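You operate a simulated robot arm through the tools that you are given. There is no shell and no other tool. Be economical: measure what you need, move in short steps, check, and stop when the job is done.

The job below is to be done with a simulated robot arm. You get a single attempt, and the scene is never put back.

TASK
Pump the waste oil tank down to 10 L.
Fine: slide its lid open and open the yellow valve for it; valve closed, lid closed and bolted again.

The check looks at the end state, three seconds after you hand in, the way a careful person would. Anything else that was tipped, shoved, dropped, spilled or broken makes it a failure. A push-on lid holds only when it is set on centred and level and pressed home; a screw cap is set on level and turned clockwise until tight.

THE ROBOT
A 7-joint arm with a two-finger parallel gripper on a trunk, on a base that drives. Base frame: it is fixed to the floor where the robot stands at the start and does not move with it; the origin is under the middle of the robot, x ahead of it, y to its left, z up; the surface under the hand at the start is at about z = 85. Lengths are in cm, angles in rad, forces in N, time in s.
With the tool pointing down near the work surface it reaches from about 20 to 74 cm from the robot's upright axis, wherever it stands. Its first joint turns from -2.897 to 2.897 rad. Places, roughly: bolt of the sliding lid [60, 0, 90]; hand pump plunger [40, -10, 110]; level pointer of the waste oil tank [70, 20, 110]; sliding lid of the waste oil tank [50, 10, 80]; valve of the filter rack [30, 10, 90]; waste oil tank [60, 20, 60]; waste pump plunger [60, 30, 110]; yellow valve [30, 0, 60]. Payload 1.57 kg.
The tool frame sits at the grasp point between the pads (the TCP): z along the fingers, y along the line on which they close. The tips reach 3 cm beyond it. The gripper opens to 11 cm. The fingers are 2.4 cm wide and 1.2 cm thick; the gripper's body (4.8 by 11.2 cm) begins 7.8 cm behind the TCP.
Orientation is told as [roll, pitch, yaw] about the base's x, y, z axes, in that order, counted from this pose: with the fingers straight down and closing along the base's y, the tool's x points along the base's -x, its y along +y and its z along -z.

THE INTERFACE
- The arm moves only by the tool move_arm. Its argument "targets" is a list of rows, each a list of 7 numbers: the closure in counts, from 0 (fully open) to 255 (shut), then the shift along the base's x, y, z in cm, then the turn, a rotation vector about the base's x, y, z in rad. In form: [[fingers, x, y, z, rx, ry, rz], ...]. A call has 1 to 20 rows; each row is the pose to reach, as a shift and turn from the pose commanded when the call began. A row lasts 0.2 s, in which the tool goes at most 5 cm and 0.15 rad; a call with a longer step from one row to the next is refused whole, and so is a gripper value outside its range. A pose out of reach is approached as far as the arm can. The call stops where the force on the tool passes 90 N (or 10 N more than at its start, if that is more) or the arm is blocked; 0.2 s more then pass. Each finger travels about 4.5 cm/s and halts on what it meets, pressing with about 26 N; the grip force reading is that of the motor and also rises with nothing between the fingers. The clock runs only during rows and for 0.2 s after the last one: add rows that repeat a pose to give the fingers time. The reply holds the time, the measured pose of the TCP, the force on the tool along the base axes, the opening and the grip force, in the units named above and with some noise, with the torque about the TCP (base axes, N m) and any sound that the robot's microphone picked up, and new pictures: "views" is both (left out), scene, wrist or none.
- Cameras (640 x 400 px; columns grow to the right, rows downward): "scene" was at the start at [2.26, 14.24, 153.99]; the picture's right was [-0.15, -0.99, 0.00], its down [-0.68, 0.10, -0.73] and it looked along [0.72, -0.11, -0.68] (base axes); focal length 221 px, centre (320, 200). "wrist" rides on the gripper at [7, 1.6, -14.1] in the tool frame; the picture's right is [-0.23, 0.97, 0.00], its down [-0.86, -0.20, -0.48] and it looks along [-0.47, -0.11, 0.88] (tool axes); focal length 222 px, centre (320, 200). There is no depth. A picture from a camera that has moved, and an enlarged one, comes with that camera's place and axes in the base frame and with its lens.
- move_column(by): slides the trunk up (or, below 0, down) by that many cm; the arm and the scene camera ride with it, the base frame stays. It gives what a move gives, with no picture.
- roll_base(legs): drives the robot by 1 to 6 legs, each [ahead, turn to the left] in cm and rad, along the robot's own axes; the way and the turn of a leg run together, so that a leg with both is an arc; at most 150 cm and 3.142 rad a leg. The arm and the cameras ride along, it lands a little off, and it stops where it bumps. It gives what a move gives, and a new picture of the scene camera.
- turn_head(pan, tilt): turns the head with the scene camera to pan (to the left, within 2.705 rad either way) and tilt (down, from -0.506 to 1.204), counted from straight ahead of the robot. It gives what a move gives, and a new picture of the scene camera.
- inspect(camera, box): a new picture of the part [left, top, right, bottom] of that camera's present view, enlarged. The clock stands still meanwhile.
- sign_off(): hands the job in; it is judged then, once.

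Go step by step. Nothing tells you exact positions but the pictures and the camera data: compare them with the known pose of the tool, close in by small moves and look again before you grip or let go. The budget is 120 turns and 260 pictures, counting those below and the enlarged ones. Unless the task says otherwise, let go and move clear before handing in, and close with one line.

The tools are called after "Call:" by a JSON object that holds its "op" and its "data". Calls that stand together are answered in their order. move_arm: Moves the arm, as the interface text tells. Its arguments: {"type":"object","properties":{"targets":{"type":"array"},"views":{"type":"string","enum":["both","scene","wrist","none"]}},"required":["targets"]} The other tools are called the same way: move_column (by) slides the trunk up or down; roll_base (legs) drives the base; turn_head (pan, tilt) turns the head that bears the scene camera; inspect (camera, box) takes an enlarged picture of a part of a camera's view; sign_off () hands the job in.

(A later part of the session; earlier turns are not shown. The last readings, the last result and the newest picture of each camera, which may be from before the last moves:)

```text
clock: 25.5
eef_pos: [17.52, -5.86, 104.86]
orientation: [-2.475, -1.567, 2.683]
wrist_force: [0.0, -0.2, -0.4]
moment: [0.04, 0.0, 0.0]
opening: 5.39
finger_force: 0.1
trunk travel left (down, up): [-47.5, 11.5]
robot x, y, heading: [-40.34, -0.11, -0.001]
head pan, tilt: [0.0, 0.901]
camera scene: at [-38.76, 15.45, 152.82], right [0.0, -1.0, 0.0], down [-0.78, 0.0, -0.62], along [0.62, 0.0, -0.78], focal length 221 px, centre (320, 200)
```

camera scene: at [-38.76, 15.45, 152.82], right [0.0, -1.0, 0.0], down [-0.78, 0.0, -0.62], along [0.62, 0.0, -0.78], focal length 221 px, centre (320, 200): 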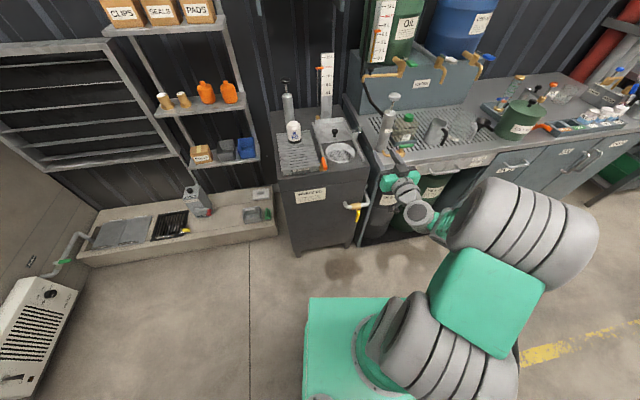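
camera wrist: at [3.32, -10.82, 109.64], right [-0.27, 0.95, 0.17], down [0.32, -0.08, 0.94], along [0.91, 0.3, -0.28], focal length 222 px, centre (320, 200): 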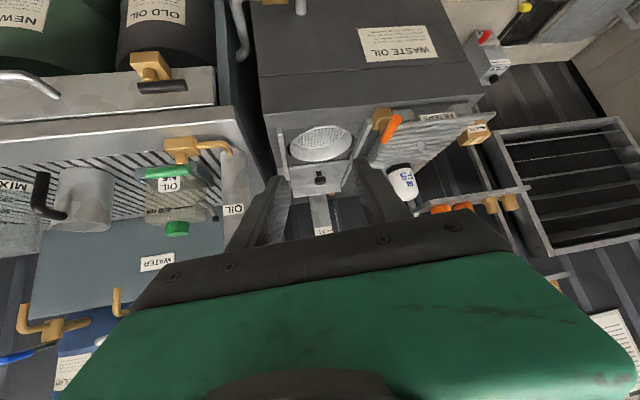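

The hand now points forward at (17.5, -5.9, 104.9). I'll lower the trunk to bring it to lever height.

Call:
{"op": "move_column", "data": {"by": -25}}

Call:
{"op": "move_column", "data": {"by": -20}}

Call:
{"op": "move_arm", "data": {"targets": [[130, 0, 0, 0, 0, 0, 0]]}}

```text
clock: 28.1
eef_pos: [17.26, -5.91, 79.79]
orientation: [-2.097, -1.568, 2.307]
wrist_force: [0.8, -0.1, -0.4]
moment: [-0.01, -0.03, 0.0]
opening: 5.42
finger_force: 0.1
trunk travel left (down, up): [-22.5, 36.5]
robot x, y, heading: [-40.39, 0.11, 0.004]
head pan, tilt: [0.0, 0.901]
```

```text
clock: 30.2
eef_pos: [17.33, -5.87, 59.71]
orientation: [-2.093, -1.57, 2.305]
wrist_force: [0.0, -0.4, 0.1]
moment: [0.03, 0.01, 0.01]
opening: 5.41
finger_force: 0.1
trunk travel left (down, up): [-2.5, 56.5]
robot x, y, heading: [-40.15, -0.24, -0.0]
head pan, tilt: [0.0, 0.901]
```

```text
clock: 30.6
eef_pos: [17.49, -5.87, 59.87]
orientation: [-2.068, -1.57, 2.28]
wrist_force: [0.1, -0.1, -0.1]
moment: [0.0, 0.02, 0.02]
opening: 5.39
finger_force: 0.0
trunk travel left (down, up): [-2.5, 56.5]
robot x, y, heading: [-40.83, 0.04, -0.005]
head pan, tilt: [0.0, 0.901]
camera scene: at [-38.76, 15.45, 107.82], right [0.0, -1.0, 0.0], down [-0.78, 0.0, -0.62], along [0.62, 0.0, -0.78], focal length 221 px, centre (320, 200)
camera wrist: at [3.37, -7.25, 52.76], right [-0.2, 0.95, 0.23], down [-0.43, -0.29, 0.85], along [0.88, 0.08, 0.47], focal length 222 px, centre (320, 200)
```

scene: 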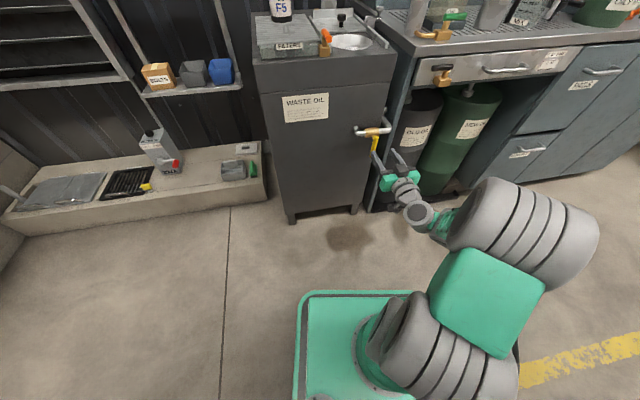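
wrist: 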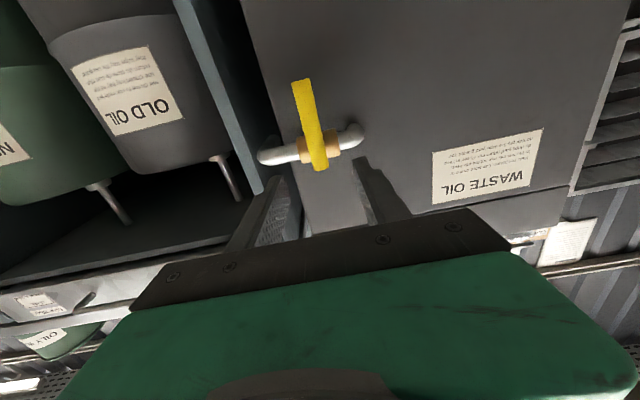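

The lever is clear in the wrist view, hanging from z ≈ 61 to 52.5 at y ≈ -4.2. I'll lower the hand and go partway forward, then check.

Call:
{"op": "move_arm", "data": {"targets": [[130, 0, 0, -4.3, 0, 0, 0], [130, 2.5, 0.5, -4.3, 0, 0, 0], [130, 5, 0.95, -4.3, 0, 0, 0], [130, 5, 0.95, -4.3, 0, 0, 0]]}}

Call:
{"op": "inspect", "data": {"camera": "wrist", "box": [220, 75, 420, 200]}}

Call:
{"op": "inspect", "data": {"camera": "scene", "box": [340, 110, 420, 190]}}

```text
clock: 31.6
eef_pos: [22.32, -4.89, 55.4]
orientation: [-2.134, -1.569, 2.345]
wrist_force: [-1.1, 0.0, 0.4]
moment: [-0.03, 0.04, -0.01]
opening: 5.39
finger_force: 0.0
trunk travel left (down, up): [-2.5, 56.5]
robot x, y, heading: [-40.18, 0.29, -0.002]
head pan, tilt: [0.0, 0.901]
camera scene: at [-38.77, 15.45, 107.81], right [0.0, -1.0, 0.0], down [-0.78, 0.0, -0.62], along [0.62, 0.0, -0.78], focal length 221 px, centre (320, 200)
camera wrist: at [8.36, -6.31, 48.48], right [-0.2, 0.95, 0.23], down [-0.43, -0.29, 0.85], along [0.88, 0.08, 0.47], focal length 222 px, centre (320, 200)
```

scene: 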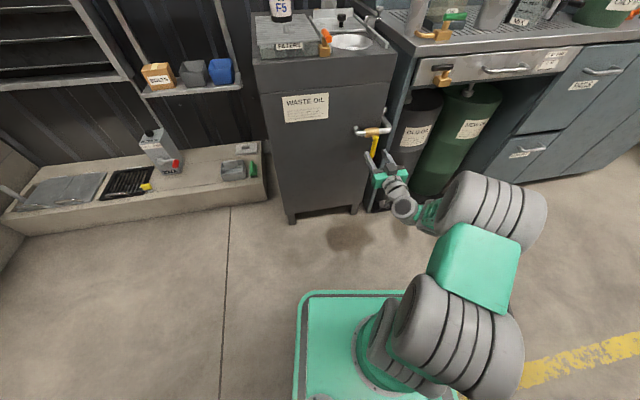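
wrist: 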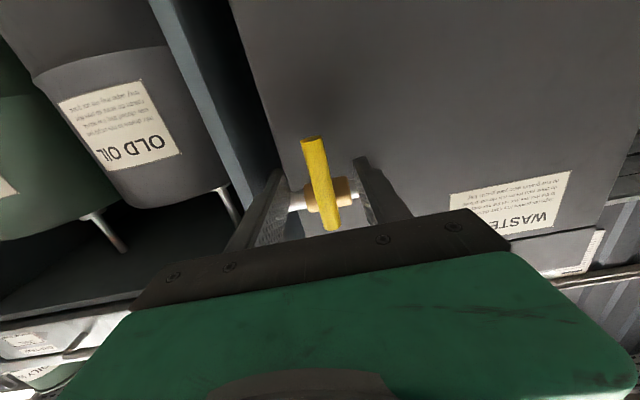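

```text
3.20 times, centred on (320, 138) of wrist
camera zoom: at [8.36, -6.31, 48.48], right [-0.2, 0.95, 0.23], down [-0.43, -0.29, 0.85], along [0.88, 0.08, 0.47], focal length 711 px, centre (320, 400)
```

zoom: 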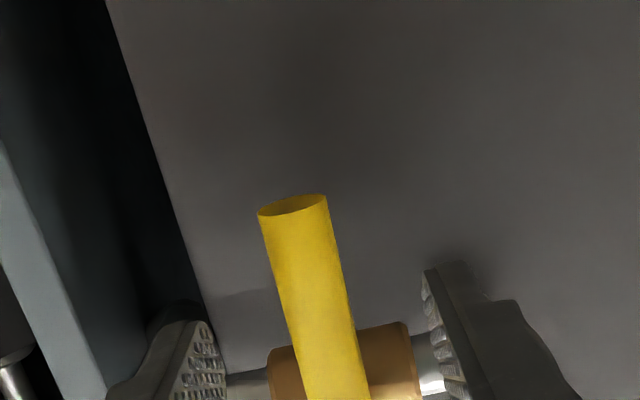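

```text
5.00 times, centred on (380, 150) of scene
camera zoom: at [-38.77, 15.45, 107.81], right [0.0, -1.0, 0.0], down [-0.78, 0.0, -0.62], along [0.62, 0.0, -0.78], focal length 1106 px, centre (20, 450)
```

zoom: 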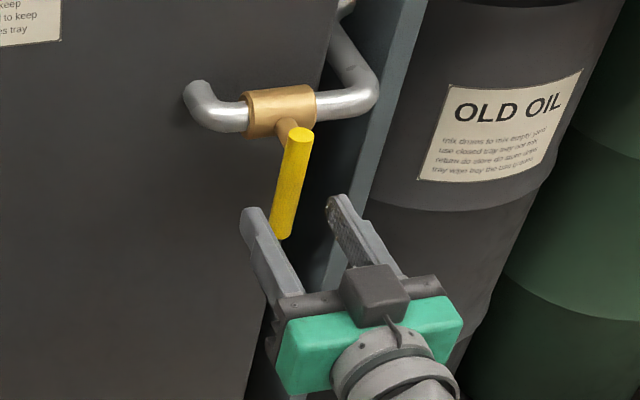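

The lever lies between the fingers. I'll go forward the rest of the way and close.

Call:
{"op": "move_arm", "data": {"targets": [[130, 1.7, 0.4, 0, 0, 0, 0], [130, 3.4, 0.8, 0, 0, 0, 0], [160, 3.4, 0.8, 0, 0, 0, 0], [190, 3.4, 0.8, 0, 0, 0, 0], [220, 3.4, 0.8, 0, 0, 0, 0], [230, 3.4, 0.8, 0, 0, 0, 0], [230, 3.4, 0.8, 0, 0, 0, 0]]}}

Call:
{"op": "inspect", "data": {"camera": "scene", "box": [340, 110, 420, 190]}}

```text
clock: 33.2
eef_pos: [25.69, -4.2, 55.38]
orientation: [-2.252, -1.571, 2.461]
wrist_force: [5.1, -4.9, -0.1]
moment: [0.24, 0.09, -0.09]
opening: 1.78
finger_force: 32.4
trunk travel left (down, up): [-2.5, 56.5]
robot x, y, heading: [-40.36, 0.09, 0.003]
head pan, tilt: [0.0, 0.901]
camera scene: at [-38.72, 15.42, 107.82], right [0.0, -1.0, 0.0], down [-0.78, 0.0, -0.62], along [0.62, 0.0, -0.78], focal length 221 px, centre (320, 200)
camera wrist: at [11.76, -5.6, 48.46], right [-0.2, 0.95, 0.23], down [-0.43, -0.29, 0.85], along [0.88, 0.08, 0.47], focal length 222 px, centre (320, 200)
```

scene: 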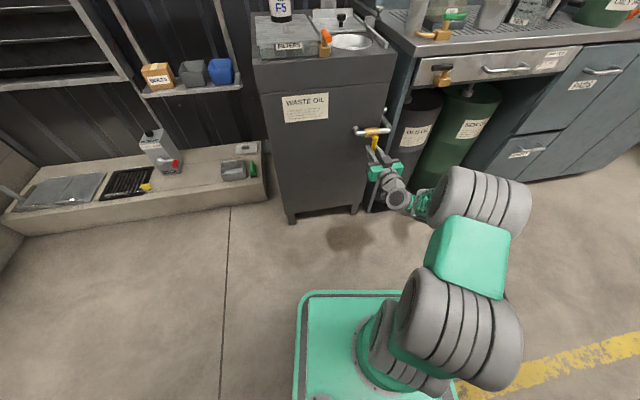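
wrist: 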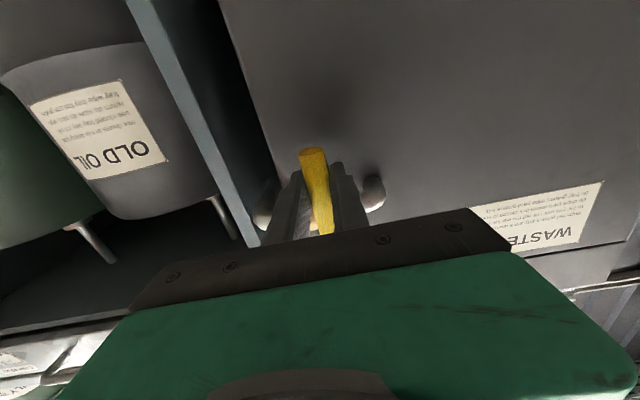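

```text
5.00 times, centred on (380, 150) of scene
camera zoom: at [-38.72, 15.42, 107.82], right [0.0, -1.0, 0.0], down [-0.78, 0.0, -0.62], along [0.62, 0.0, -0.78], focal length 1106 px, centre (20, 450)
```

zoom: 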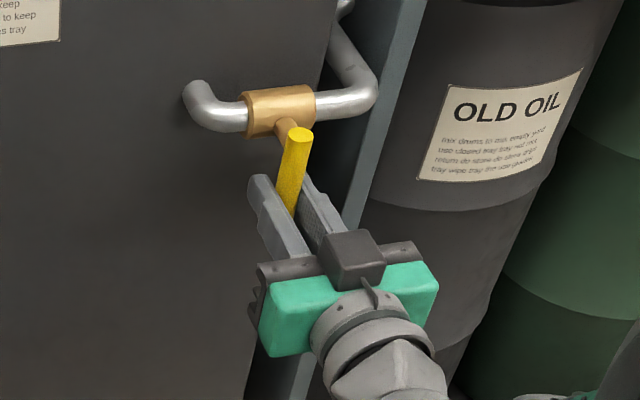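

The lever is held. I'll test-turn it a little to the left about its stem.

Call:
{"op": "move_arm", "data": {"targets": [[230, -0.07, 0.33, 0.01, 0.074, 0.015, 0], [230, -0.13, 0.66, 0.05, 0.147, 0.03, 0], [230, -0.2, 0.98, 0.11, 0.22, 0.044, 0], [230, -0.27, 1.3, 0.2, 0.294, 0.06, 0]], "views": "wrist"}}

```text
clock: 34.2
eef_pos: [25.55, -2.95, 55.69]
orientation: [1.586, -1.27, -1.376]
wrist_force: [-4.8, -9.7, 0.6]
moment: [0.46, -0.6, -0.28]
opening: 1.74
finger_force: 32.2
trunk travel left (down, up): [-2.5, 56.5]
robot x, y, heading: [-39.87, -0.02, 0.002]
head pan, tilt: [0.0, 0.901]
camera wrist: at [11.09, -2.31, 49.41], right [-0.18, 0.84, 0.5], down [-0.38, -0.53, 0.76], along [0.91, -0.05, 0.42], focal length 222 px, centre (320, 200)
```

wrist: 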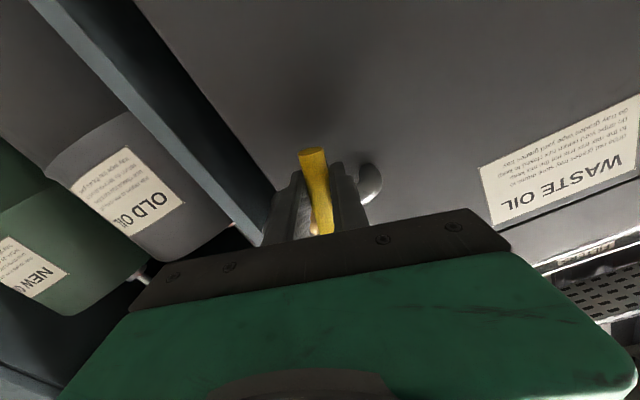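

It turns freely to the left. I'll carry on to the horizontal, along the pipe.

Call:
{"op": "move_arm", "data": {"targets": [[230, -0.12, 0.58, 0.23, 0.137, 0.028, 0], [230, -0.23, 1.11, 0.54, 0.274, 0.056, 0], [230, -0.33, 1.6, 0.92, 0.412, 0.084, 0], [230, -0.42, 2.04, 1.36, 0.549, 0.112, 0], [230, -0.49, 2.41, 1.87, 0.686, 0.14, 0], [230, -0.55, 2.7, 2.42, 0.823, 0.168, 0], [230, -0.6, 2.92, 3.01, 0.96, 0.196, 0], [230, -0.62, 3.06, 3.62, 1.098, 0.224, 0], [230, -0.63, 3.11, 4.25, 1.235, 0.252, 0]]}}

Call:
{"op": "inspect", "data": {"camera": "scene", "box": [340, 110, 420, 190]}}

```text
clock: 36.2
eef_pos: [24.89, 0.19, 60.05]
orientation: [1.581, -0.01, -1.373]
wrist_force: [-0.6, -14.9, 0.3]
moment: [-0.03, 0.03, -0.05]
opening: 1.76
finger_force: 32.6
trunk travel left (down, up): [-2.5, 56.5]
robot x, y, heading: [-40.2, 0.03, -0.004]
head pan, tilt: [0.0, 0.901]
camera scene: at [-38.76, 15.36, 107.82], right [0.0, -1.0, 0.0], down [-0.78, 0.0, -0.62], along [0.62, 0.0, -0.78], focal length 221 px, centre (320, 200)
camera wrist: at [9.76, 4.24, 61.33], right [0.03, -0.22, 0.98], down [-0.3, -0.93, -0.2], along [0.95, -0.28, -0.09], focal length 222 px, centre (320, 200)
```

scene: 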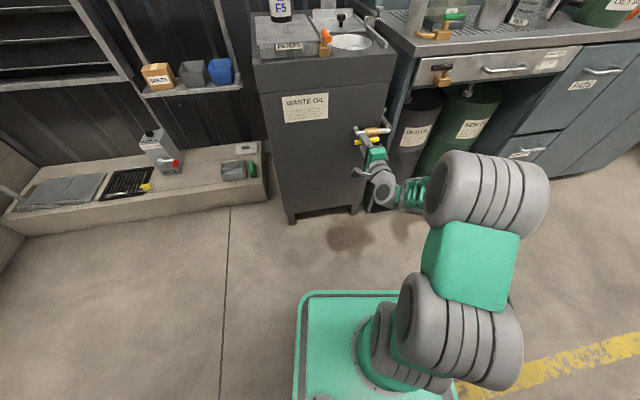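
wrist: 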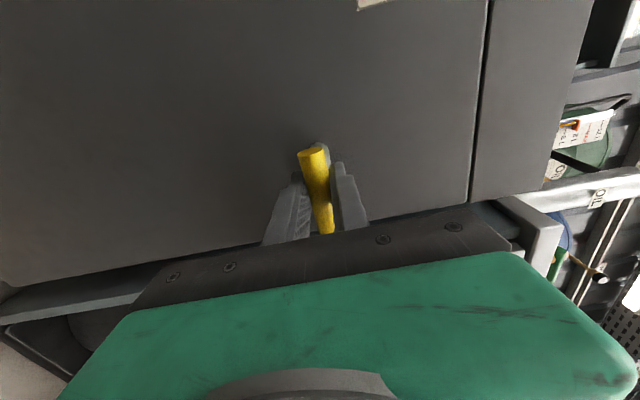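

```text
5.00 times, centred on (380, 150) of scene
camera zoom: at [-38.76, 15.36, 107.82], right [0.0, -1.0, 0.0], down [-0.78, 0.0, -0.62], along [0.62, 0.0, -0.78], focal length 1106 px, centre (20, 450)
```

zoom: 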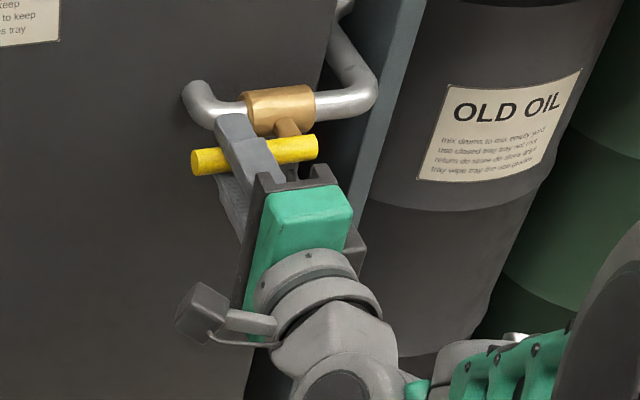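

The lever is horizontal, along the pipe, so the valve is open. I'll release, retreat and undo the roll.

Call:
{"op": "move_arm", "data": {"targets": [[200, 0, 0, 0, 0, 0, 0], [160, 0, 0, 0, 0, 0, 0], [130, 0, 0, 0, 0, 0, 0], [130, -2.5, -0.5, 0, 0, 0, 0], [130, -5.5, -1.1, 0, 0, 0, 0], [130, -8.8, -1.8, 0, 0, 0, 0], [130, -8.8, -1.8, 0, -0.137, -0.028, 0], [130, -8.8, -1.8, 0, -0.274, -0.056, 0], [130, -8.8, -1.8, 0, -0.412, -0.084, 0], [130, -8.8, -1.8, 0, -0.549, -0.112, 0], [130, -8.8, -1.8, 0, -0.686, -0.14, 0], [130, -8.8, -1.8, 0, -0.823, -0.168, 0], [130, -8.8, -1.8, 0, -0.96, -0.196, 0], [130, -8.8, -1.8, 0, -1.098, -0.224, 0], [130, -8.8, -1.8, 0, -1.235, -0.252, 0], [130, -8.8, -1.8, 0, -1.372, -0.28, 0], [130, -8.8, -1.8, 0, -1.51, -0.307, 0]], "views": "none"}}

Call:
{"op": "inspect", "data": {"camera": "scene", "box": [340, 110, 420, 190]}}

```text
clock: 39.8
eef_pos: [16.03, -1.58, 59.8]
orientation: [1.566, -1.556, -1.356]
wrist_force: [0.0, 0.7, 0.2]
moment: [0.0, 0.02, -0.01]
opening: 5.38
finger_force: 0.1
trunk travel left (down, up): [-2.5, 56.5]
robot x, y, heading: [-40.24, 0.2, -0.001]
head pan, tilt: [0.0, 0.901]
```

```text
5.00 times, centred on (380, 150) of scene
camera zoom: at [-38.76, 15.43, 107.81], right [0.0, -1.0, 0.0], down [-0.78, 0.0, -0.62], along [0.62, 0.0, -0.78], focal length 1106 px, centre (20, 450)
```

zoom: 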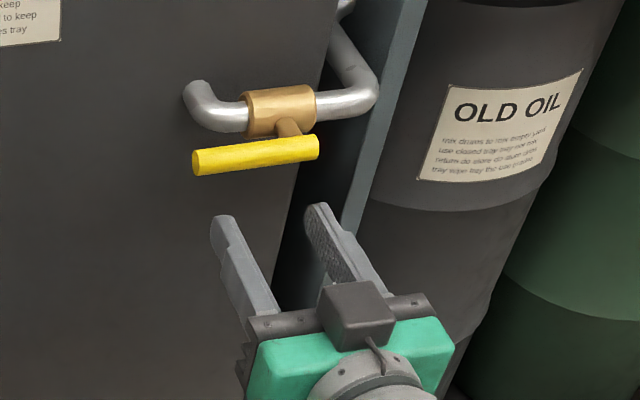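

The valve is open. I'll raise the trunk and then tip the hand back to pointing down.

Call:
{"op": "move_column", "data": {"by": 50}}

Call:
{"op": "move_arm", "data": {"targets": [[130, 0, 0, 1, -0.0284, 0.14, 0], [130, 0, 0, 2, -0.0568, 0.28, 0], [130, 0, 0, 3, -0.0853, 0.42, 0], [130, 0, 0, 4, -0.1137, 0.56, 0], [130, 0, 0, 5, -0.1421, 0.7, 0], [130, 0, 0.5, 6, -0.1705, 0.84, 0], [130, 0, 1, 7, -0.199, 0.98, 0], [130, 0, 2, 9, -0.2274, 1.12, 0], [130, 0, 3, 11, -0.2558, 1.26, 0], [130, 0, 4, 13, -0.2842, 1.4, 0], [130, 0, 5, 15, -0.3126, 1.54, 0]], "views": "none"}}

Call:
{"op": "roll_base", "data": {"legs": [[37, 0]]}}

```text
refused: 50 is not a number from -40 to 40
```

```text
clock: 42.2
eef_pos: [16.03, 1.63, 74.02]
orientation: [-0.023, -0.043, 0.18]
wrist_force: [-0.4, 0.1, 0.9]
moment: [0.08, 0.0, -0.01]
opening: 5.38
finger_force: 0.0
out of reach, approached as far as the arm can: row 11
trunk travel left (down, up): [-2.5, 56.5]
robot x, y, heading: [-40.18, 0.58, 0.001]
head pan, tilt: [0.0, 0.901]
```

```text
clock: 43.7
eef_pos: [28.76, 1.67, 74.25]
orientation: [-0.027, -0.004, 0.194]
wrist_force: [-21.5, -2.6, 3.1]
moment: [0.2, -1.82, 0.44]
opening: 5.41
finger_force: 0.1
trunk travel left (down, up): [-2.5, 56.5]
robot x, y, heading: [-26.53, -0.04, 0.001]
head pan, tilt: [0.0, 0.901]
stopped in leg 1: the force on the tool passed its limit at 195 N (the readings are from after the stop); the commanded pose is now the measured one
camera scene: at [-24.94, 15.48, 107.83], right [0.0, -1.0, 0.0], down [-0.78, 0.0, -0.62], along [0.62, 0.0, -0.78], focal length 221 px, centre (320, 200)
```

scene: 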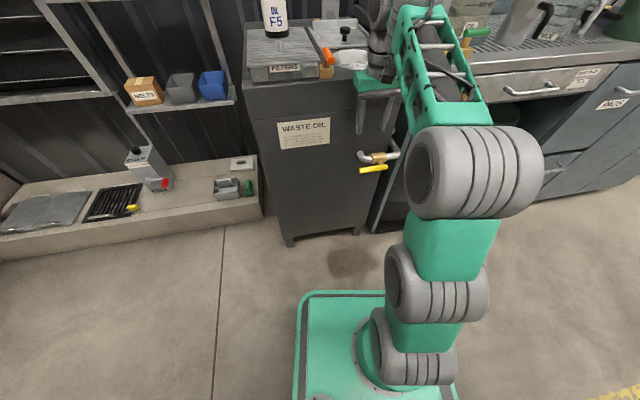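

The trunk move was refused, and because I had chained the calls, the hand then bumped the front of the tank. I'll back off at once and check for harm.

Call:
{"op": "roll_base", "data": {"legs": [[-8, 0]]}}

```text
clock: 44.7
eef_pos: [20.91, 1.6, 73.95]
orientation: [-0.025, -0.005, 0.194]
wrist_force: [0.0, 0.2, 0.0]
moment: [0.01, -0.01, -0.01]
opening: 5.38
finger_force: 0.1
trunk travel left (down, up): [-2.5, 56.5]
robot x, y, heading: [-34.49, 0.16, 0.004]
head pan, tilt: [0.0, 0.901]
camera scene: at [-32.83, 15.48, 107.81], right [0.0, -1.0, 0.0], down [-0.78, 0.0, -0.62], along [0.62, 0.0, -0.78], focal length 221 px, centre (320, 200)
```

scene: 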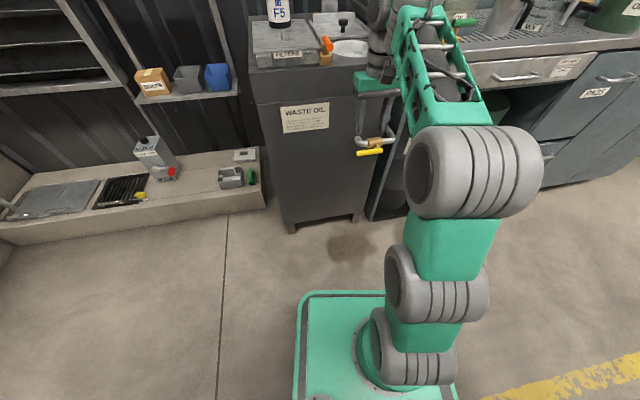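

Nothing seems tipped. Now I'll raise the trunk.

Call:
{"op": "move_column", "data": {"by": 40}}

Call:
{"op": "turn_head", "data": {"pan": 0.0, "tilt": 0.8}}

Call:
{"op": "inspect", "data": {"camera": "scene", "box": [250, 80, 410, 240]}}

```text
clock: 48.5
eef_pos: [20.88, 1.62, 114.17]
orientation: [-0.024, -0.006, 0.194]
wrist_force: [-0.5, 0.2, 0.0]
moment: [-0.02, 0.04, 0.04]
opening: 5.4
finger_force: 0.0
trunk travel left (down, up): [-42.5, 16.5]
robot x, y, heading: [-34.28, 0.03, 0.004]
head pan, tilt: [0.0, 0.901]
```

```text
clock: 49.2
eef_pos: [20.87, 1.63, 114.01]
orientation: [-0.025, -0.004, 0.194]
wrist_force: [0.2, -0.7, -0.3]
moment: [-0.01, 0.0, -0.02]
opening: 5.39
finger_force: 0.0
trunk travel left (down, up): [-42.5, 16.5]
robot x, y, heading: [-34.68, -0.2, -0.002]
head pan, tilt: [0.0, 0.799]
camera scene: at [-32.31, 15.48, 148.6], right [0.0, -1.0, 0.0], down [-0.72, 0.0, -0.7], along [0.7, 0.0, -0.72], focal length 221 px, centre (320, 200)
```

scene: 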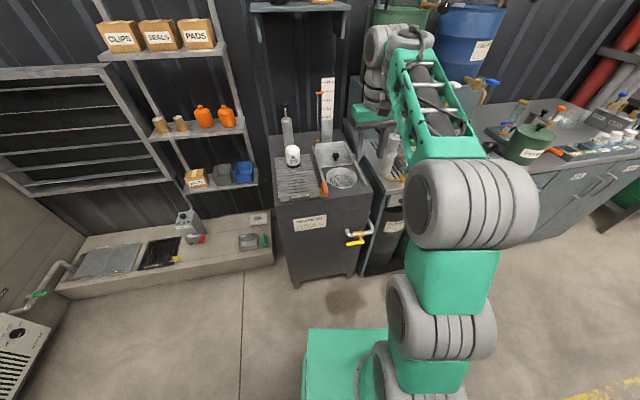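

```text
2.50 times, centred on (330, 160) of scene
camera zoom: at [-32.31, 15.48, 148.6], right [0.0, -1.0, 0.0], down [-0.72, 0.0, -0.7], along [0.7, 0.0, -0.72], focal length 553 px, centre (295, 300)
```

zoom: 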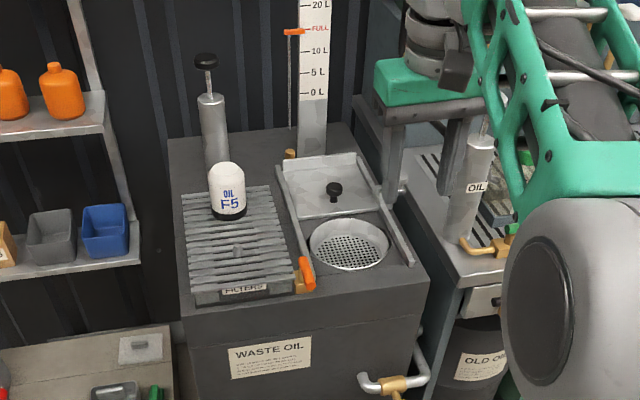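

Everything stands as before. I'll raise the trunk more and swing the hand left before driving in.

Call:
{"op": "move_column", "data": {"by": 14}}

Call:
{"op": "move_arm", "data": {"targets": [[130, 0, 4, 0.5, 0, 0, 0], [130, 0, 8, 0.5, 0, 0, 0], [130, 0, 12, 0.5, 0, 0, 0], [130, 0, 16, 0.5, 0, 0, 0], [130, 0, 20, 0.5, 0, 0, 0], [130, 0, 24, 0.5, 0, 0, 0]], "views": "none"}}

```text
clock: 50.9
eef_pos: [20.91, 1.66, 128.14]
orientation: [-0.025, -0.007, 0.194]
wrist_force: [0.0, -0.4, 1.0]
moment: [-0.03, 0.01, 0.01]
opening: 5.39
finger_force: 0.2
trunk travel left (down, up): [-56.5, 2.5]
robot x, y, heading: [-34.7, 0.16, 0.002]
head pan, tilt: [0.0, 0.799]
```

```text
clock: 52.3
eef_pos: [21.07, 25.68, 128.54]
orientation: [-0.027, -0.007, 0.196]
wrist_force: [0.3, -0.8, 0.0]
moment: [-0.04, -0.02, 0.01]
opening: 5.38
finger_force: 0.1
trunk travel left (down, up): [-56.5, 2.5]
robot x, y, heading: [-34.26, 0.15, -0.001]
head pan, tilt: [0.0, 0.799]
```

Call:
{"op": "roll_base", "data": {"legs": [[31, 0]]}}

Call:
{"op": "move_arm", "data": {"targets": [[130, 3, 1, -1, 0, 0, 0], [130, 6, 2, -2, 0, 0, 0]]}}

```text
clock: 54.4
eef_pos: [52.05, 25.6, 128.69]
orientation: [-0.024, -0.005, 0.193]
wrist_force: [0.5, 0.1, -0.6]
moment: [0.0, 0.0, 0.0]
opening: 5.4
finger_force: 0.1
trunk travel left (down, up): [-56.5, 2.5]
robot x, y, heading: [-3.27, 0.03, -0.003]
head pan, tilt: [0.0, 0.799]
camera scene: at [-1.23, 15.55, 162.6], right [0.0, -1.0, 0.0], down [-0.72, 0.0, -0.7], along [0.7, 0.0, -0.72], focal length 221 px, centre (320, 200)
```

scene: 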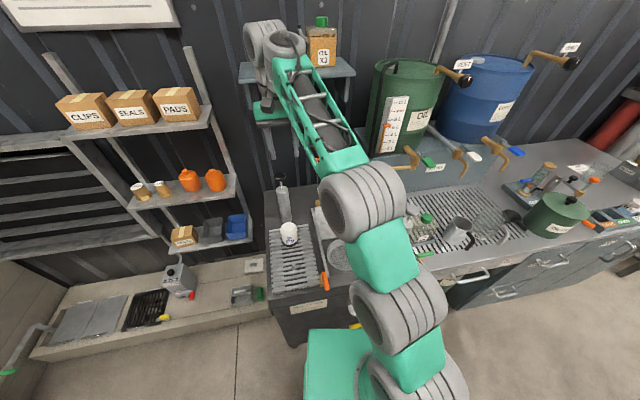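

```text
clock: 55.0
eef_pos: [55.12, 26.6, 126.82]
orientation: [-0.025, -0.006, 0.195]
wrist_force: [-0.2, 0.1, -0.2]
moment: [0.0, -0.02, 0.02]
opening: 5.42
finger_force: 0.0
out of reach, approached as far as the arm can: row 2
trunk travel left (down, up): [-56.5, 2.5]
robot x, y, heading: [-3.36, -0.11, -0.002]
head pan, tilt: [0.0, 0.799]
camera scene: at [-1.37, 15.52, 162.61], right [0.0, -1.0, 0.0], down [-0.72, 0.0, -0.7], along [0.7, 0.0, -0.72], focal length 221 px, centre (320, 200)
camera wrist: at [48.01, 27.12, 140.87], right [0.03, 1.0, -0.02], down [0.87, -0.02, 0.49], along [0.49, -0.04, -0.87], focal length 222 px, centre (320, 200)
```

scene: 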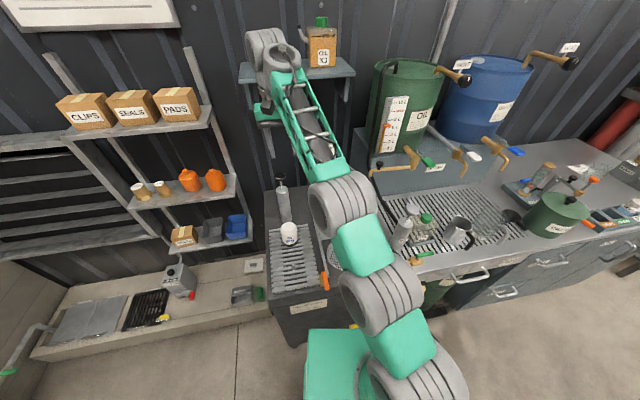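
wrist: 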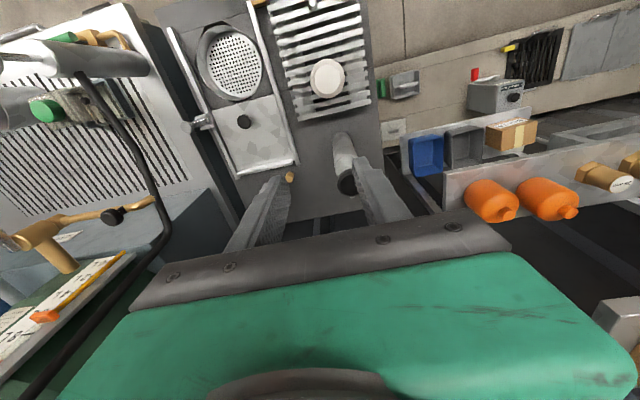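

At this height the pump is a bit beyond reach. I'll creep the base 3 cm forward, back to its starting spot, and then come down over the plunger.

Call:
{"op": "roll_base", "data": {"legs": [[3.2, 0]]}}

Call:
{"op": "move_arm", "data": {"targets": [[70, 0, 0.5, -3, 0, 0, 0], [70, 0, 1, -6, 0, 0, 0], [70, 1.5, 2, -7.5, 0, 0, 0], [70, 3, 3.5, -9, 0, 0, 0], [70, 3, 3.5, -9, 0, 0, 0]]}}

Call:
{"op": "inspect", "data": {"camera": "wrist", "box": [220, 75, 420, 225]}}

Call:
{"op": "inspect", "data": {"camera": "scene", "box": [230, 90, 350, 240]}}

```text
clock: 55.8
eef_pos: [58.51, 26.7, 126.58]
orientation: [-0.024, -0.002, 0.194]
wrist_force: [-0.4, -1.6, 0.5]
moment: [0.02, -0.01, 0.0]
opening: 5.4
finger_force: 0.0
trunk travel left (down, up): [-56.5, 2.5]
robot x, y, heading: [0.03, -0.28, 0.002]
head pan, tilt: [0.0, 0.799]
camera scene: at [2.06, 15.57, 162.6], right [0.0, -1.0, 0.0], down [-0.72, 0.0, -0.7], along [0.7, 0.0, -0.72], focal length 221 px, centre (320, 200)
```

scene: 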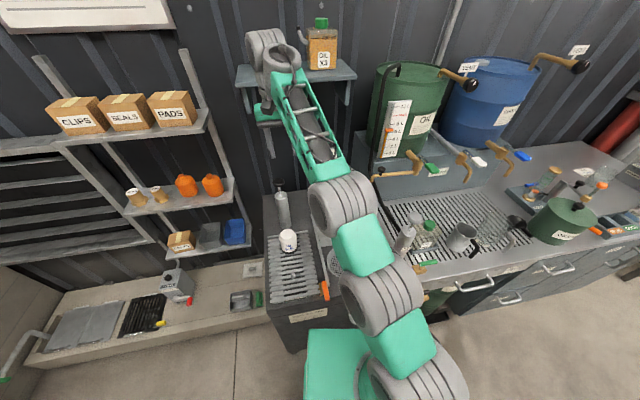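

```text
clock: 57.0
eef_pos: [61.43, 30.11, 117.64]
orientation: [-0.027, -0.003, 0.193]
wrist_force: [0.9, 0.5, -1.4]
moment: [0.01, 0.03, 0.0]
opening: 7.98
finger_force: 0.0
trunk travel left (down, up): [-56.5, 2.5]
robot x, y, heading: [-0.29, 0.18, 0.002]
head pan, tilt: [0.0, 0.799]
camera scene: at [1.91, 15.54, 162.61], right [0.0, -1.0, 0.0], down [-0.72, 0.0, -0.7], along [0.7, 0.0, -0.72], focal length 221 px, centre (320, 200)
camera wrist: at [54.31, 30.63, 131.69], right [0.04, 1.0, -0.02], down [0.87, -0.02, 0.49], along [0.49, -0.04, -0.87], focal length 222 px, centre (320, 200)
```

scene: 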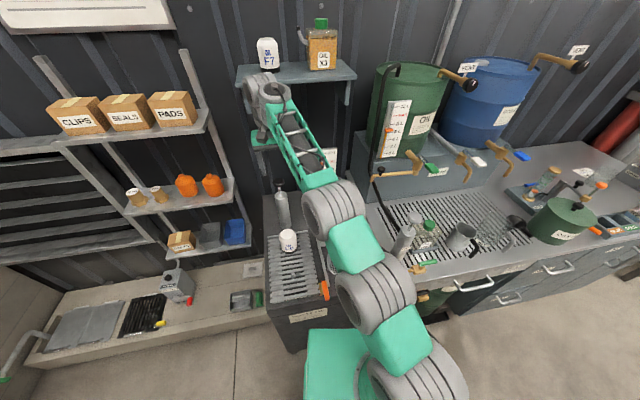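
wrist: 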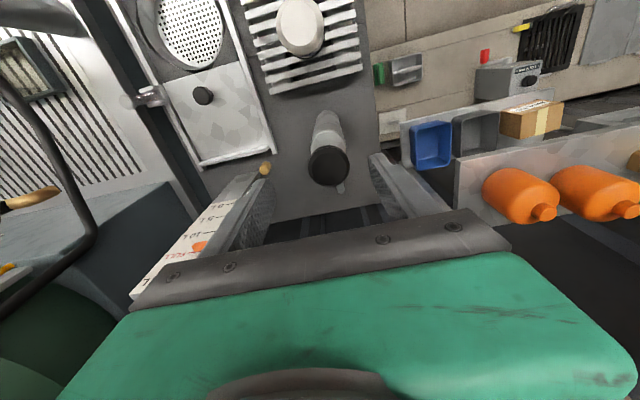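

```text
2.67 times, centred on (320, 150) of wrist
camera zoom: at [54.31, 30.63, 131.69], right [0.04, 1.0, -0.02], down [0.87, -0.02, 0.49], along [0.49, -0.04, -0.87], focal length 592 px, centre (320, 333)
```

zoom: 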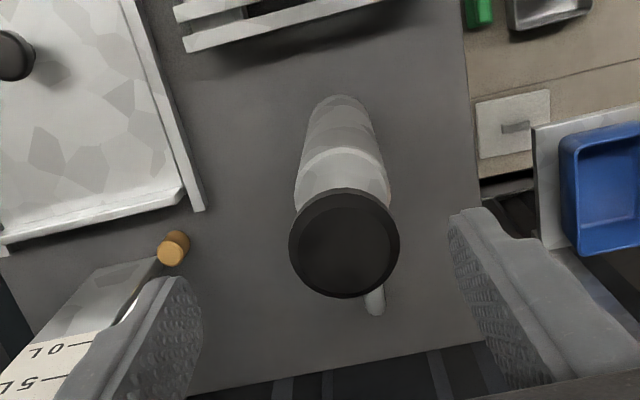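

```text
2.67 times, centred on (290, 165) of scene
camera zoom: at [1.91, 15.54, 162.61], right [0.0, -1.0, 0.0], down [-0.72, 0.0, -0.7], along [0.7, 0.0, -0.72], focal length 590 px, centre (400, 293)
```

zoom: 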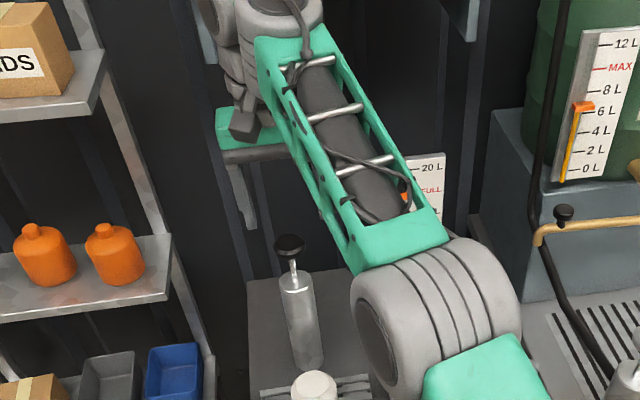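

The plunger head is at (62.8, 30.7), top at z ≈ 109.5. I'll line up over it, come down around it and grip.

Call:
{"op": "move_arm", "data": {"targets": [[70, 1.35, 0.6, 0, 0.025, 0, 0], [70, 1.35, 0.6, -3, 0.025, 0, 0], [70, 1.35, 0.6, -6, 0.025, 0, 0], [70, 1.35, 0.6, -7.4, 0.025, 0, 0], [110, 1.35, 0.6, -7.4, 0.025, 0, 0], [150, 1.35, 0.6, -7.4, 0.025, 0, 0], [190, 1.35, 0.6, -7.4, 0.025, 0, 0], [190, 1.35, 0.6, -7.4, 0.025, 0, 0]]}}

Call:
{"op": "inspect", "data": {"camera": "wrist", "box": [180, 100, 420, 280]}}

```text
clock: 58.8
eef_pos: [62.78, 30.82, 110.42]
orientation: [-0.002, -0.007, 0.196]
wrist_force: [-0.1, 5.3, 0.5]
moment: [0.14, -0.07, 0.03]
opening: 4.3
finger_force: 27.4
out of reach, approached as far as the arm can: row 1
trunk travel left (down, up): [-56.5, 2.5]
robot x, y, heading: [-0.6, 0.32, 0.005]
head pan, tilt: [0.0, 0.799]
camera scene: at [1.91, 15.64, 162.6], right [0.0, -1.0, 0.0], down [-0.72, 0.0, -0.7], along [0.7, 0.0, -0.72], focal length 221 px, centre (320, 200)
camera wrist: at [55.74, 31.06, 124.43], right [0.03, 1.0, 0.0], down [0.87, -0.03, 0.48], along [0.48, -0.02, -0.87], focal length 222 px, centre (320, 200)
```

scene: 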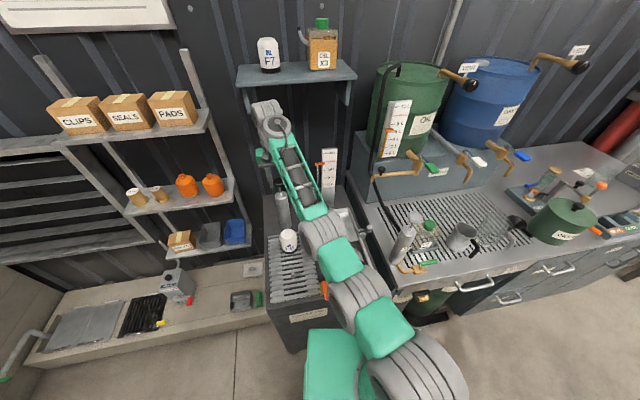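
wrist: 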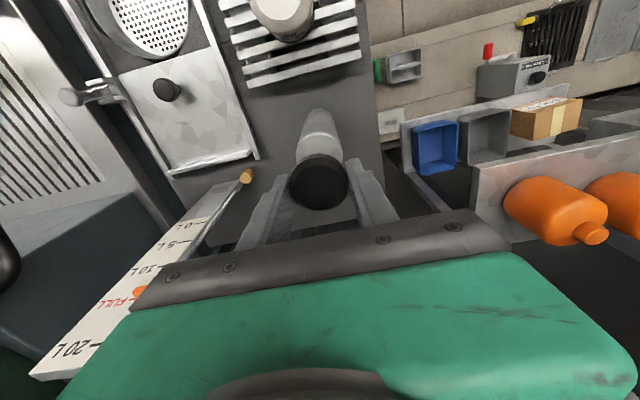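

```text
2.22 times, centred on (300, 190) of wrist
camera zoom: at [55.74, 31.06, 124.43], right [0.03, 1.0, 0.0], down [0.87, -0.03, 0.48], along [0.48, -0.02, -0.87], focal length 494 px, centre (364, 222)
```

zoom: 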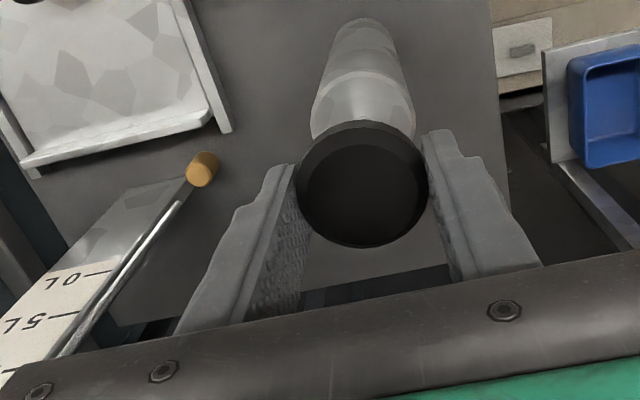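

The plunger head is held. I'll push it down a few centimetres and watch the gauge.

Call:
{"op": "move_arm", "data": {"targets": [[200, 0, 0, -0.7, 0, 0, 0], [200, 0, 0, -1.4, 0, 0, 0], [200, 0, 0, -2.1, 0, 0, 0], [200, 0, 0, -2.8, 0, 0, 0], [200, 0, 0, -3.5, 0, 0, 0]], "views": "wrist"}}

Call:
{"op": "inspect", "data": {"camera": "scene", "box": [270, 130, 370, 220]}}

```text
clock: 60.0
eef_pos: [63.21, 30.86, 107.37]
orientation: [-0.003, -0.004, 0.195]
wrist_force: [-32.9, -11.3, 6.9]
moment: [-0.09, 0.55, -0.02]
opening: 4.29
finger_force: 44.8
out of reach, approached as far as the arm can: row 2, 3, 4, 5
trunk travel left (down, up): [-56.5, 2.5]
robot x, y, heading: [-0.15, 0.04, 0.001]
head pan, tilt: [0.0, 0.799]
camera wrist: at [56.1, 31.16, 121.42], right [0.04, 1.0, 0.0], down [0.88, -0.03, 0.48], along [0.48, -0.02, -0.88], focal length 222 px, centre (320, 200)
```

wrist: 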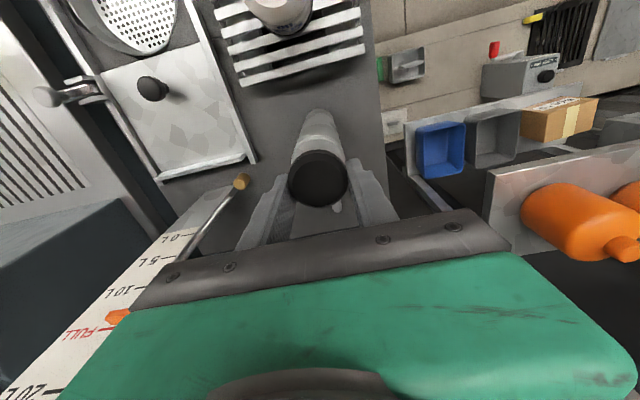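

```text
4.44 times, centred on (320, 175) of scene
camera zoom: at [1.38, 15.35, 162.64], right [0.0, -1.0, 0.0], down [-0.71, 0.0, -0.7], along [0.7, 0.0, -0.71], focal length 983 px, centre (320, 311)
```

zoom: 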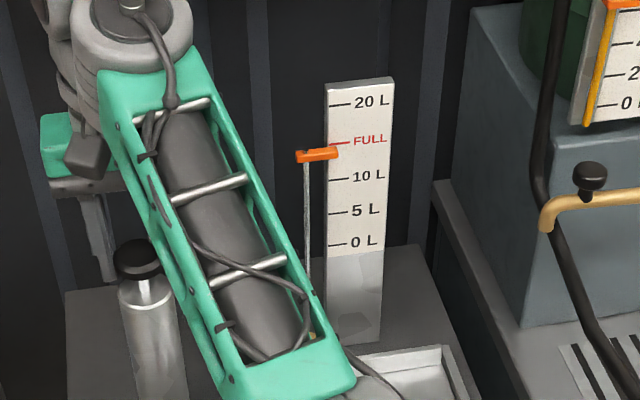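

The plunger went down about 3 cm, but the arm is at the end of its reach. I'll let go and see whether it springs back, then reset the trunk lower.

Call:
{"op": "move_arm", "data": {"targets": [[150, 0, 0, 0, 0, 0, 0], [110, 0, 0, 0, 0, 0, 0], [90, 0, 0, 0, 0, 0, 0], [90, -0.3, -0.1, 3, 0, 0, 0], [90, -0.6, -0.2, 6, 0, 0, 0], [90, -0.8, -0.3, 9, 0, 0, 0], [90, -0.8, -0.3, 9, 0, 0, 0]], "views": "wrist"}}

Call:
{"op": "inspect", "data": {"camera": "scene", "box": [270, 130, 370, 220]}}

```text
clock: 61.6
eef_pos: [62.74, 30.78, 115.94]
orientation: [0.0, -0.01, 0.194]
wrist_force: [0.6, -0.5, 0.7]
moment: [-0.02, 0.01, -0.05]
opening: 7.14
finger_force: 0.1
trunk travel left (down, up): [-56.5, 2.5]
robot x, y, heading: [-0.12, 0.37, 0.005]
head pan, tilt: [0.0, 0.799]
camera wrist: at [55.6, 30.94, 130.0], right [0.04, 1.0, 0.0], down [0.87, -0.03, 0.49], along [0.49, -0.02, -0.87], focal length 222 px, centre (320, 200)
```

wrist: 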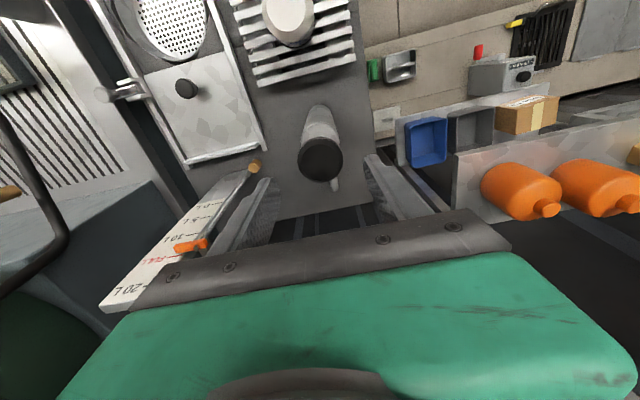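

```text
4.44 times, centred on (320, 175) of scene
camera zoom: at [1.95, 15.57, 162.6], right [0.0, -1.0, 0.0], down [-0.72, 0.0, -0.7], along [0.7, 0.0, -0.72], focal length 983 px, centre (320, 311)
```

zoom: 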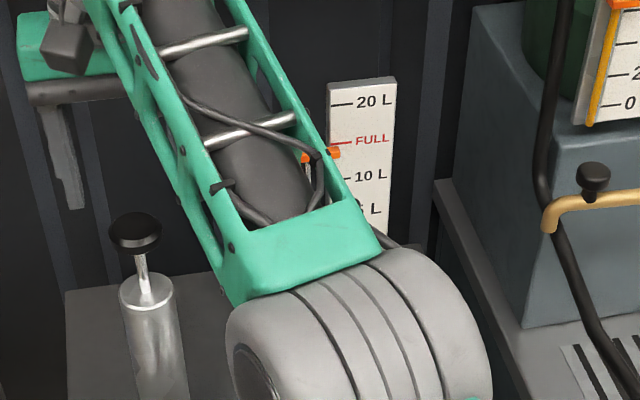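

The plunger springs back up by itself, so I can simply press it from above. I'll close the fingers and make one press on its top.

Call:
{"op": "move_arm", "data": {"targets": [[150, 0, 0, 0, 0, 0, 0], [210, 0, 0, 0, 0, 0, 0], [255, 0, 0, 0, 0, 0, 0], [255, 0, 0, -1, 0, 0, 0], [255, 0, 0, -2.5, 0, 0, 0], [255, 0, 0, -3.5, 0, 0, 0], [255, 0, 0, -4.5, 0, 0, 0], [255, 0, 0, -5.5, 0, 0, 0], [255, 0, 0, -6.5, 0, 0, 0], [255, 0, 0, -7, 0, 0, 0]], "views": "wrist"}}

Call:
{"op": "inspect", "data": {"camera": "wrist", "box": [60, 100, 380, 300]}}

Call:
{"op": "inspect", "data": {"camera": "scene", "box": [270, 130, 370, 220]}}

```text
clock: 63.8
eef_pos: [62.82, 30.76, 109.13]
orientation: [0.001, -0.011, 0.195]
wrist_force: [2.2, 0.1, 8.7]
moment: [-0.03, 0.06, 0.06]
opening: 0.04
finger_force: 21.8
trunk travel left (down, up): [-56.5, 2.5]
robot x, y, heading: [-0.19, -0.15, -0.002]
head pan, tilt: [0.0, 0.799]
camera wrist: at [55.64, 30.99, 123.19], right [0.04, 1.0, 0.0], down [0.87, -0.03, 0.49], along [0.49, -0.02, -0.87], focal length 222 px, centre (320, 200)
```

wrist: 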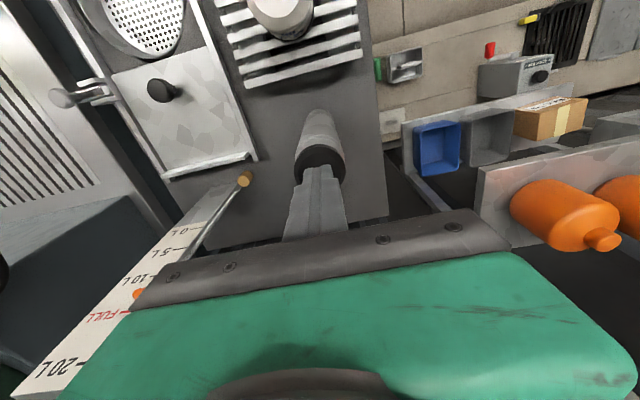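

```text
2.00 times, centred on (220, 200) of wrist
camera zoom: at [55.64, 30.99, 123.19], right [0.04, 1.0, 0.0], down [0.87, -0.03, 0.49], along [0.49, -0.02, -0.87], focal length 444 px, centre (520, 200)
```

zoom: 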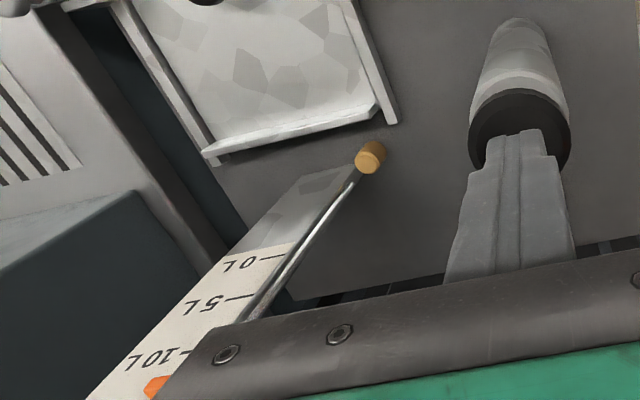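

```text
4.44 times, centred on (320, 175) of scene
camera zoom: at [1.86, 15.51, 162.62], right [0.0, -1.0, 0.0], down [-0.72, 0.0, -0.7], along [0.7, 0.0, -0.72], focal length 983 px, centre (320, 311)
```

zoom: 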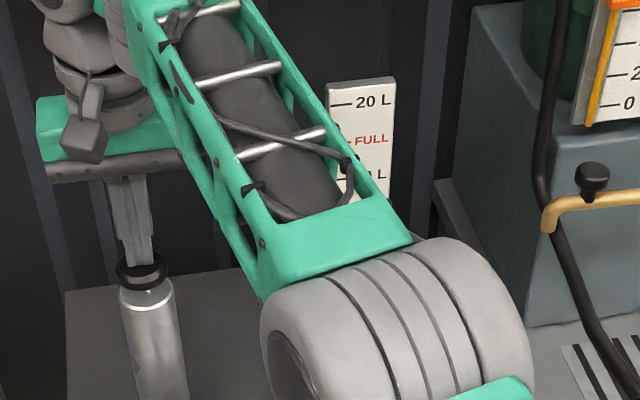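

The press works against a light spring of about 9 N. I'll press on to the bottom, come back up and read the gauge.

Call:
{"op": "move_arm", "data": {"targets": [[255, 0, 0, -0.5, 0, 0, 0], [255, 0, 0, -1, 0, 0, 0], [255, 0, 0, -1.5, 0, 0, 0]], "views": "none"}}

Call:
{"op": "move_arm", "data": {"targets": [[255, 0, 0, 2, 0, 0, 0], [255, 0, 0, 5, 0, 0, 0], [255, 0, 0, 8.3, 0, 0, 0], [255, 0, 0, 8.3, 0, 0, 0]], "views": "wrist"}}

Call:
{"op": "inspect", "data": {"camera": "wrist", "box": [90, 140, 290, 320]}}

Call:
{"op": "inspect", "data": {"camera": "scene", "box": [270, 130, 370, 220]}}

```text
clock: 64.6
eef_pos: [62.9, 30.74, 108.08]
orientation: [0.002, -0.018, 0.194]
wrist_force: [0.6, 0.9, 27.9]
moment: [-0.04, 0.29, -0.05]
opening: 0.0
finger_force: 21.8
trunk travel left (down, up): [-56.5, 2.5]
robot x, y, heading: [-0.14, 0.07, 0.003]
head pan, tilt: [0.0, 0.799]
```

```text
clock: 65.6
eef_pos: [62.8, 30.7, 115.75]
orientation: [0.0, -0.007, 0.193]
wrist_force: [-0.5, -0.5, 1.1]
moment: [0.01, -0.01, 0.0]
opening: 0.02
finger_force: 21.2
trunk travel left (down, up): [-56.5, 2.5]
robot x, y, heading: [-0.54, 0.24, 0.0]
head pan, tilt: [0.0, 0.799]
camera wrist: at [55.6, 31.03, 129.8], right [0.04, 1.0, 0.0], down [0.87, -0.03, 0.49], along [0.49, -0.02, -0.87], focal length 222 px, centre (320, 200)
```

wrist: 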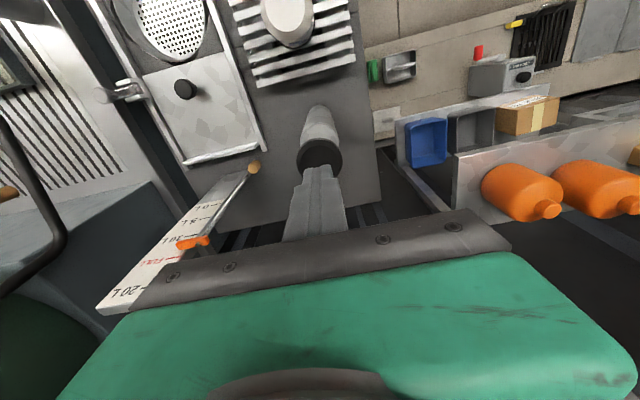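

```text
2.22 times, centred on (190, 230) of wrist
camera zoom: at [55.6, 31.03, 129.8], right [0.04, 1.0, 0.0], down [0.87, -0.03, 0.49], along [0.49, -0.02, -0.87], focal length 494 px, centre (609, 133)
```

zoom: 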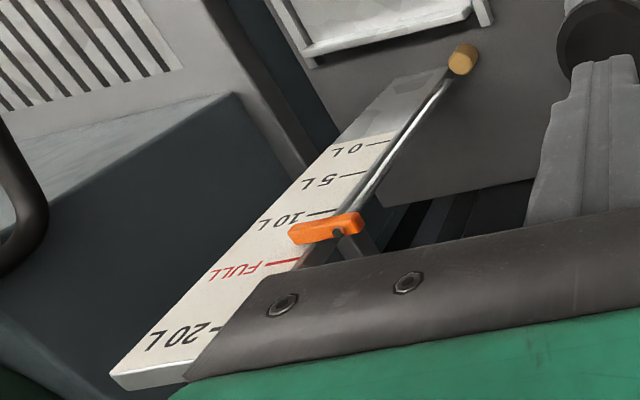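

```text
4.44 times, centred on (320, 175) of scene
camera zoom: at [1.9, 15.54, 162.6], right [0.0, -1.0, 0.0], down [-0.72, 0.0, -0.7], along [0.7, 0.0, -0.72], focal length 983 px, centre (320, 311)
```

zoom: 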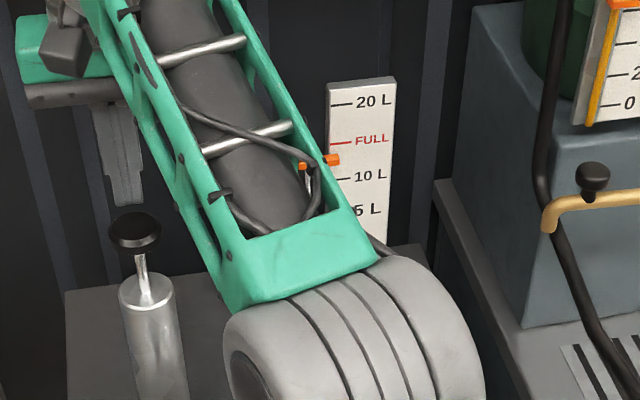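

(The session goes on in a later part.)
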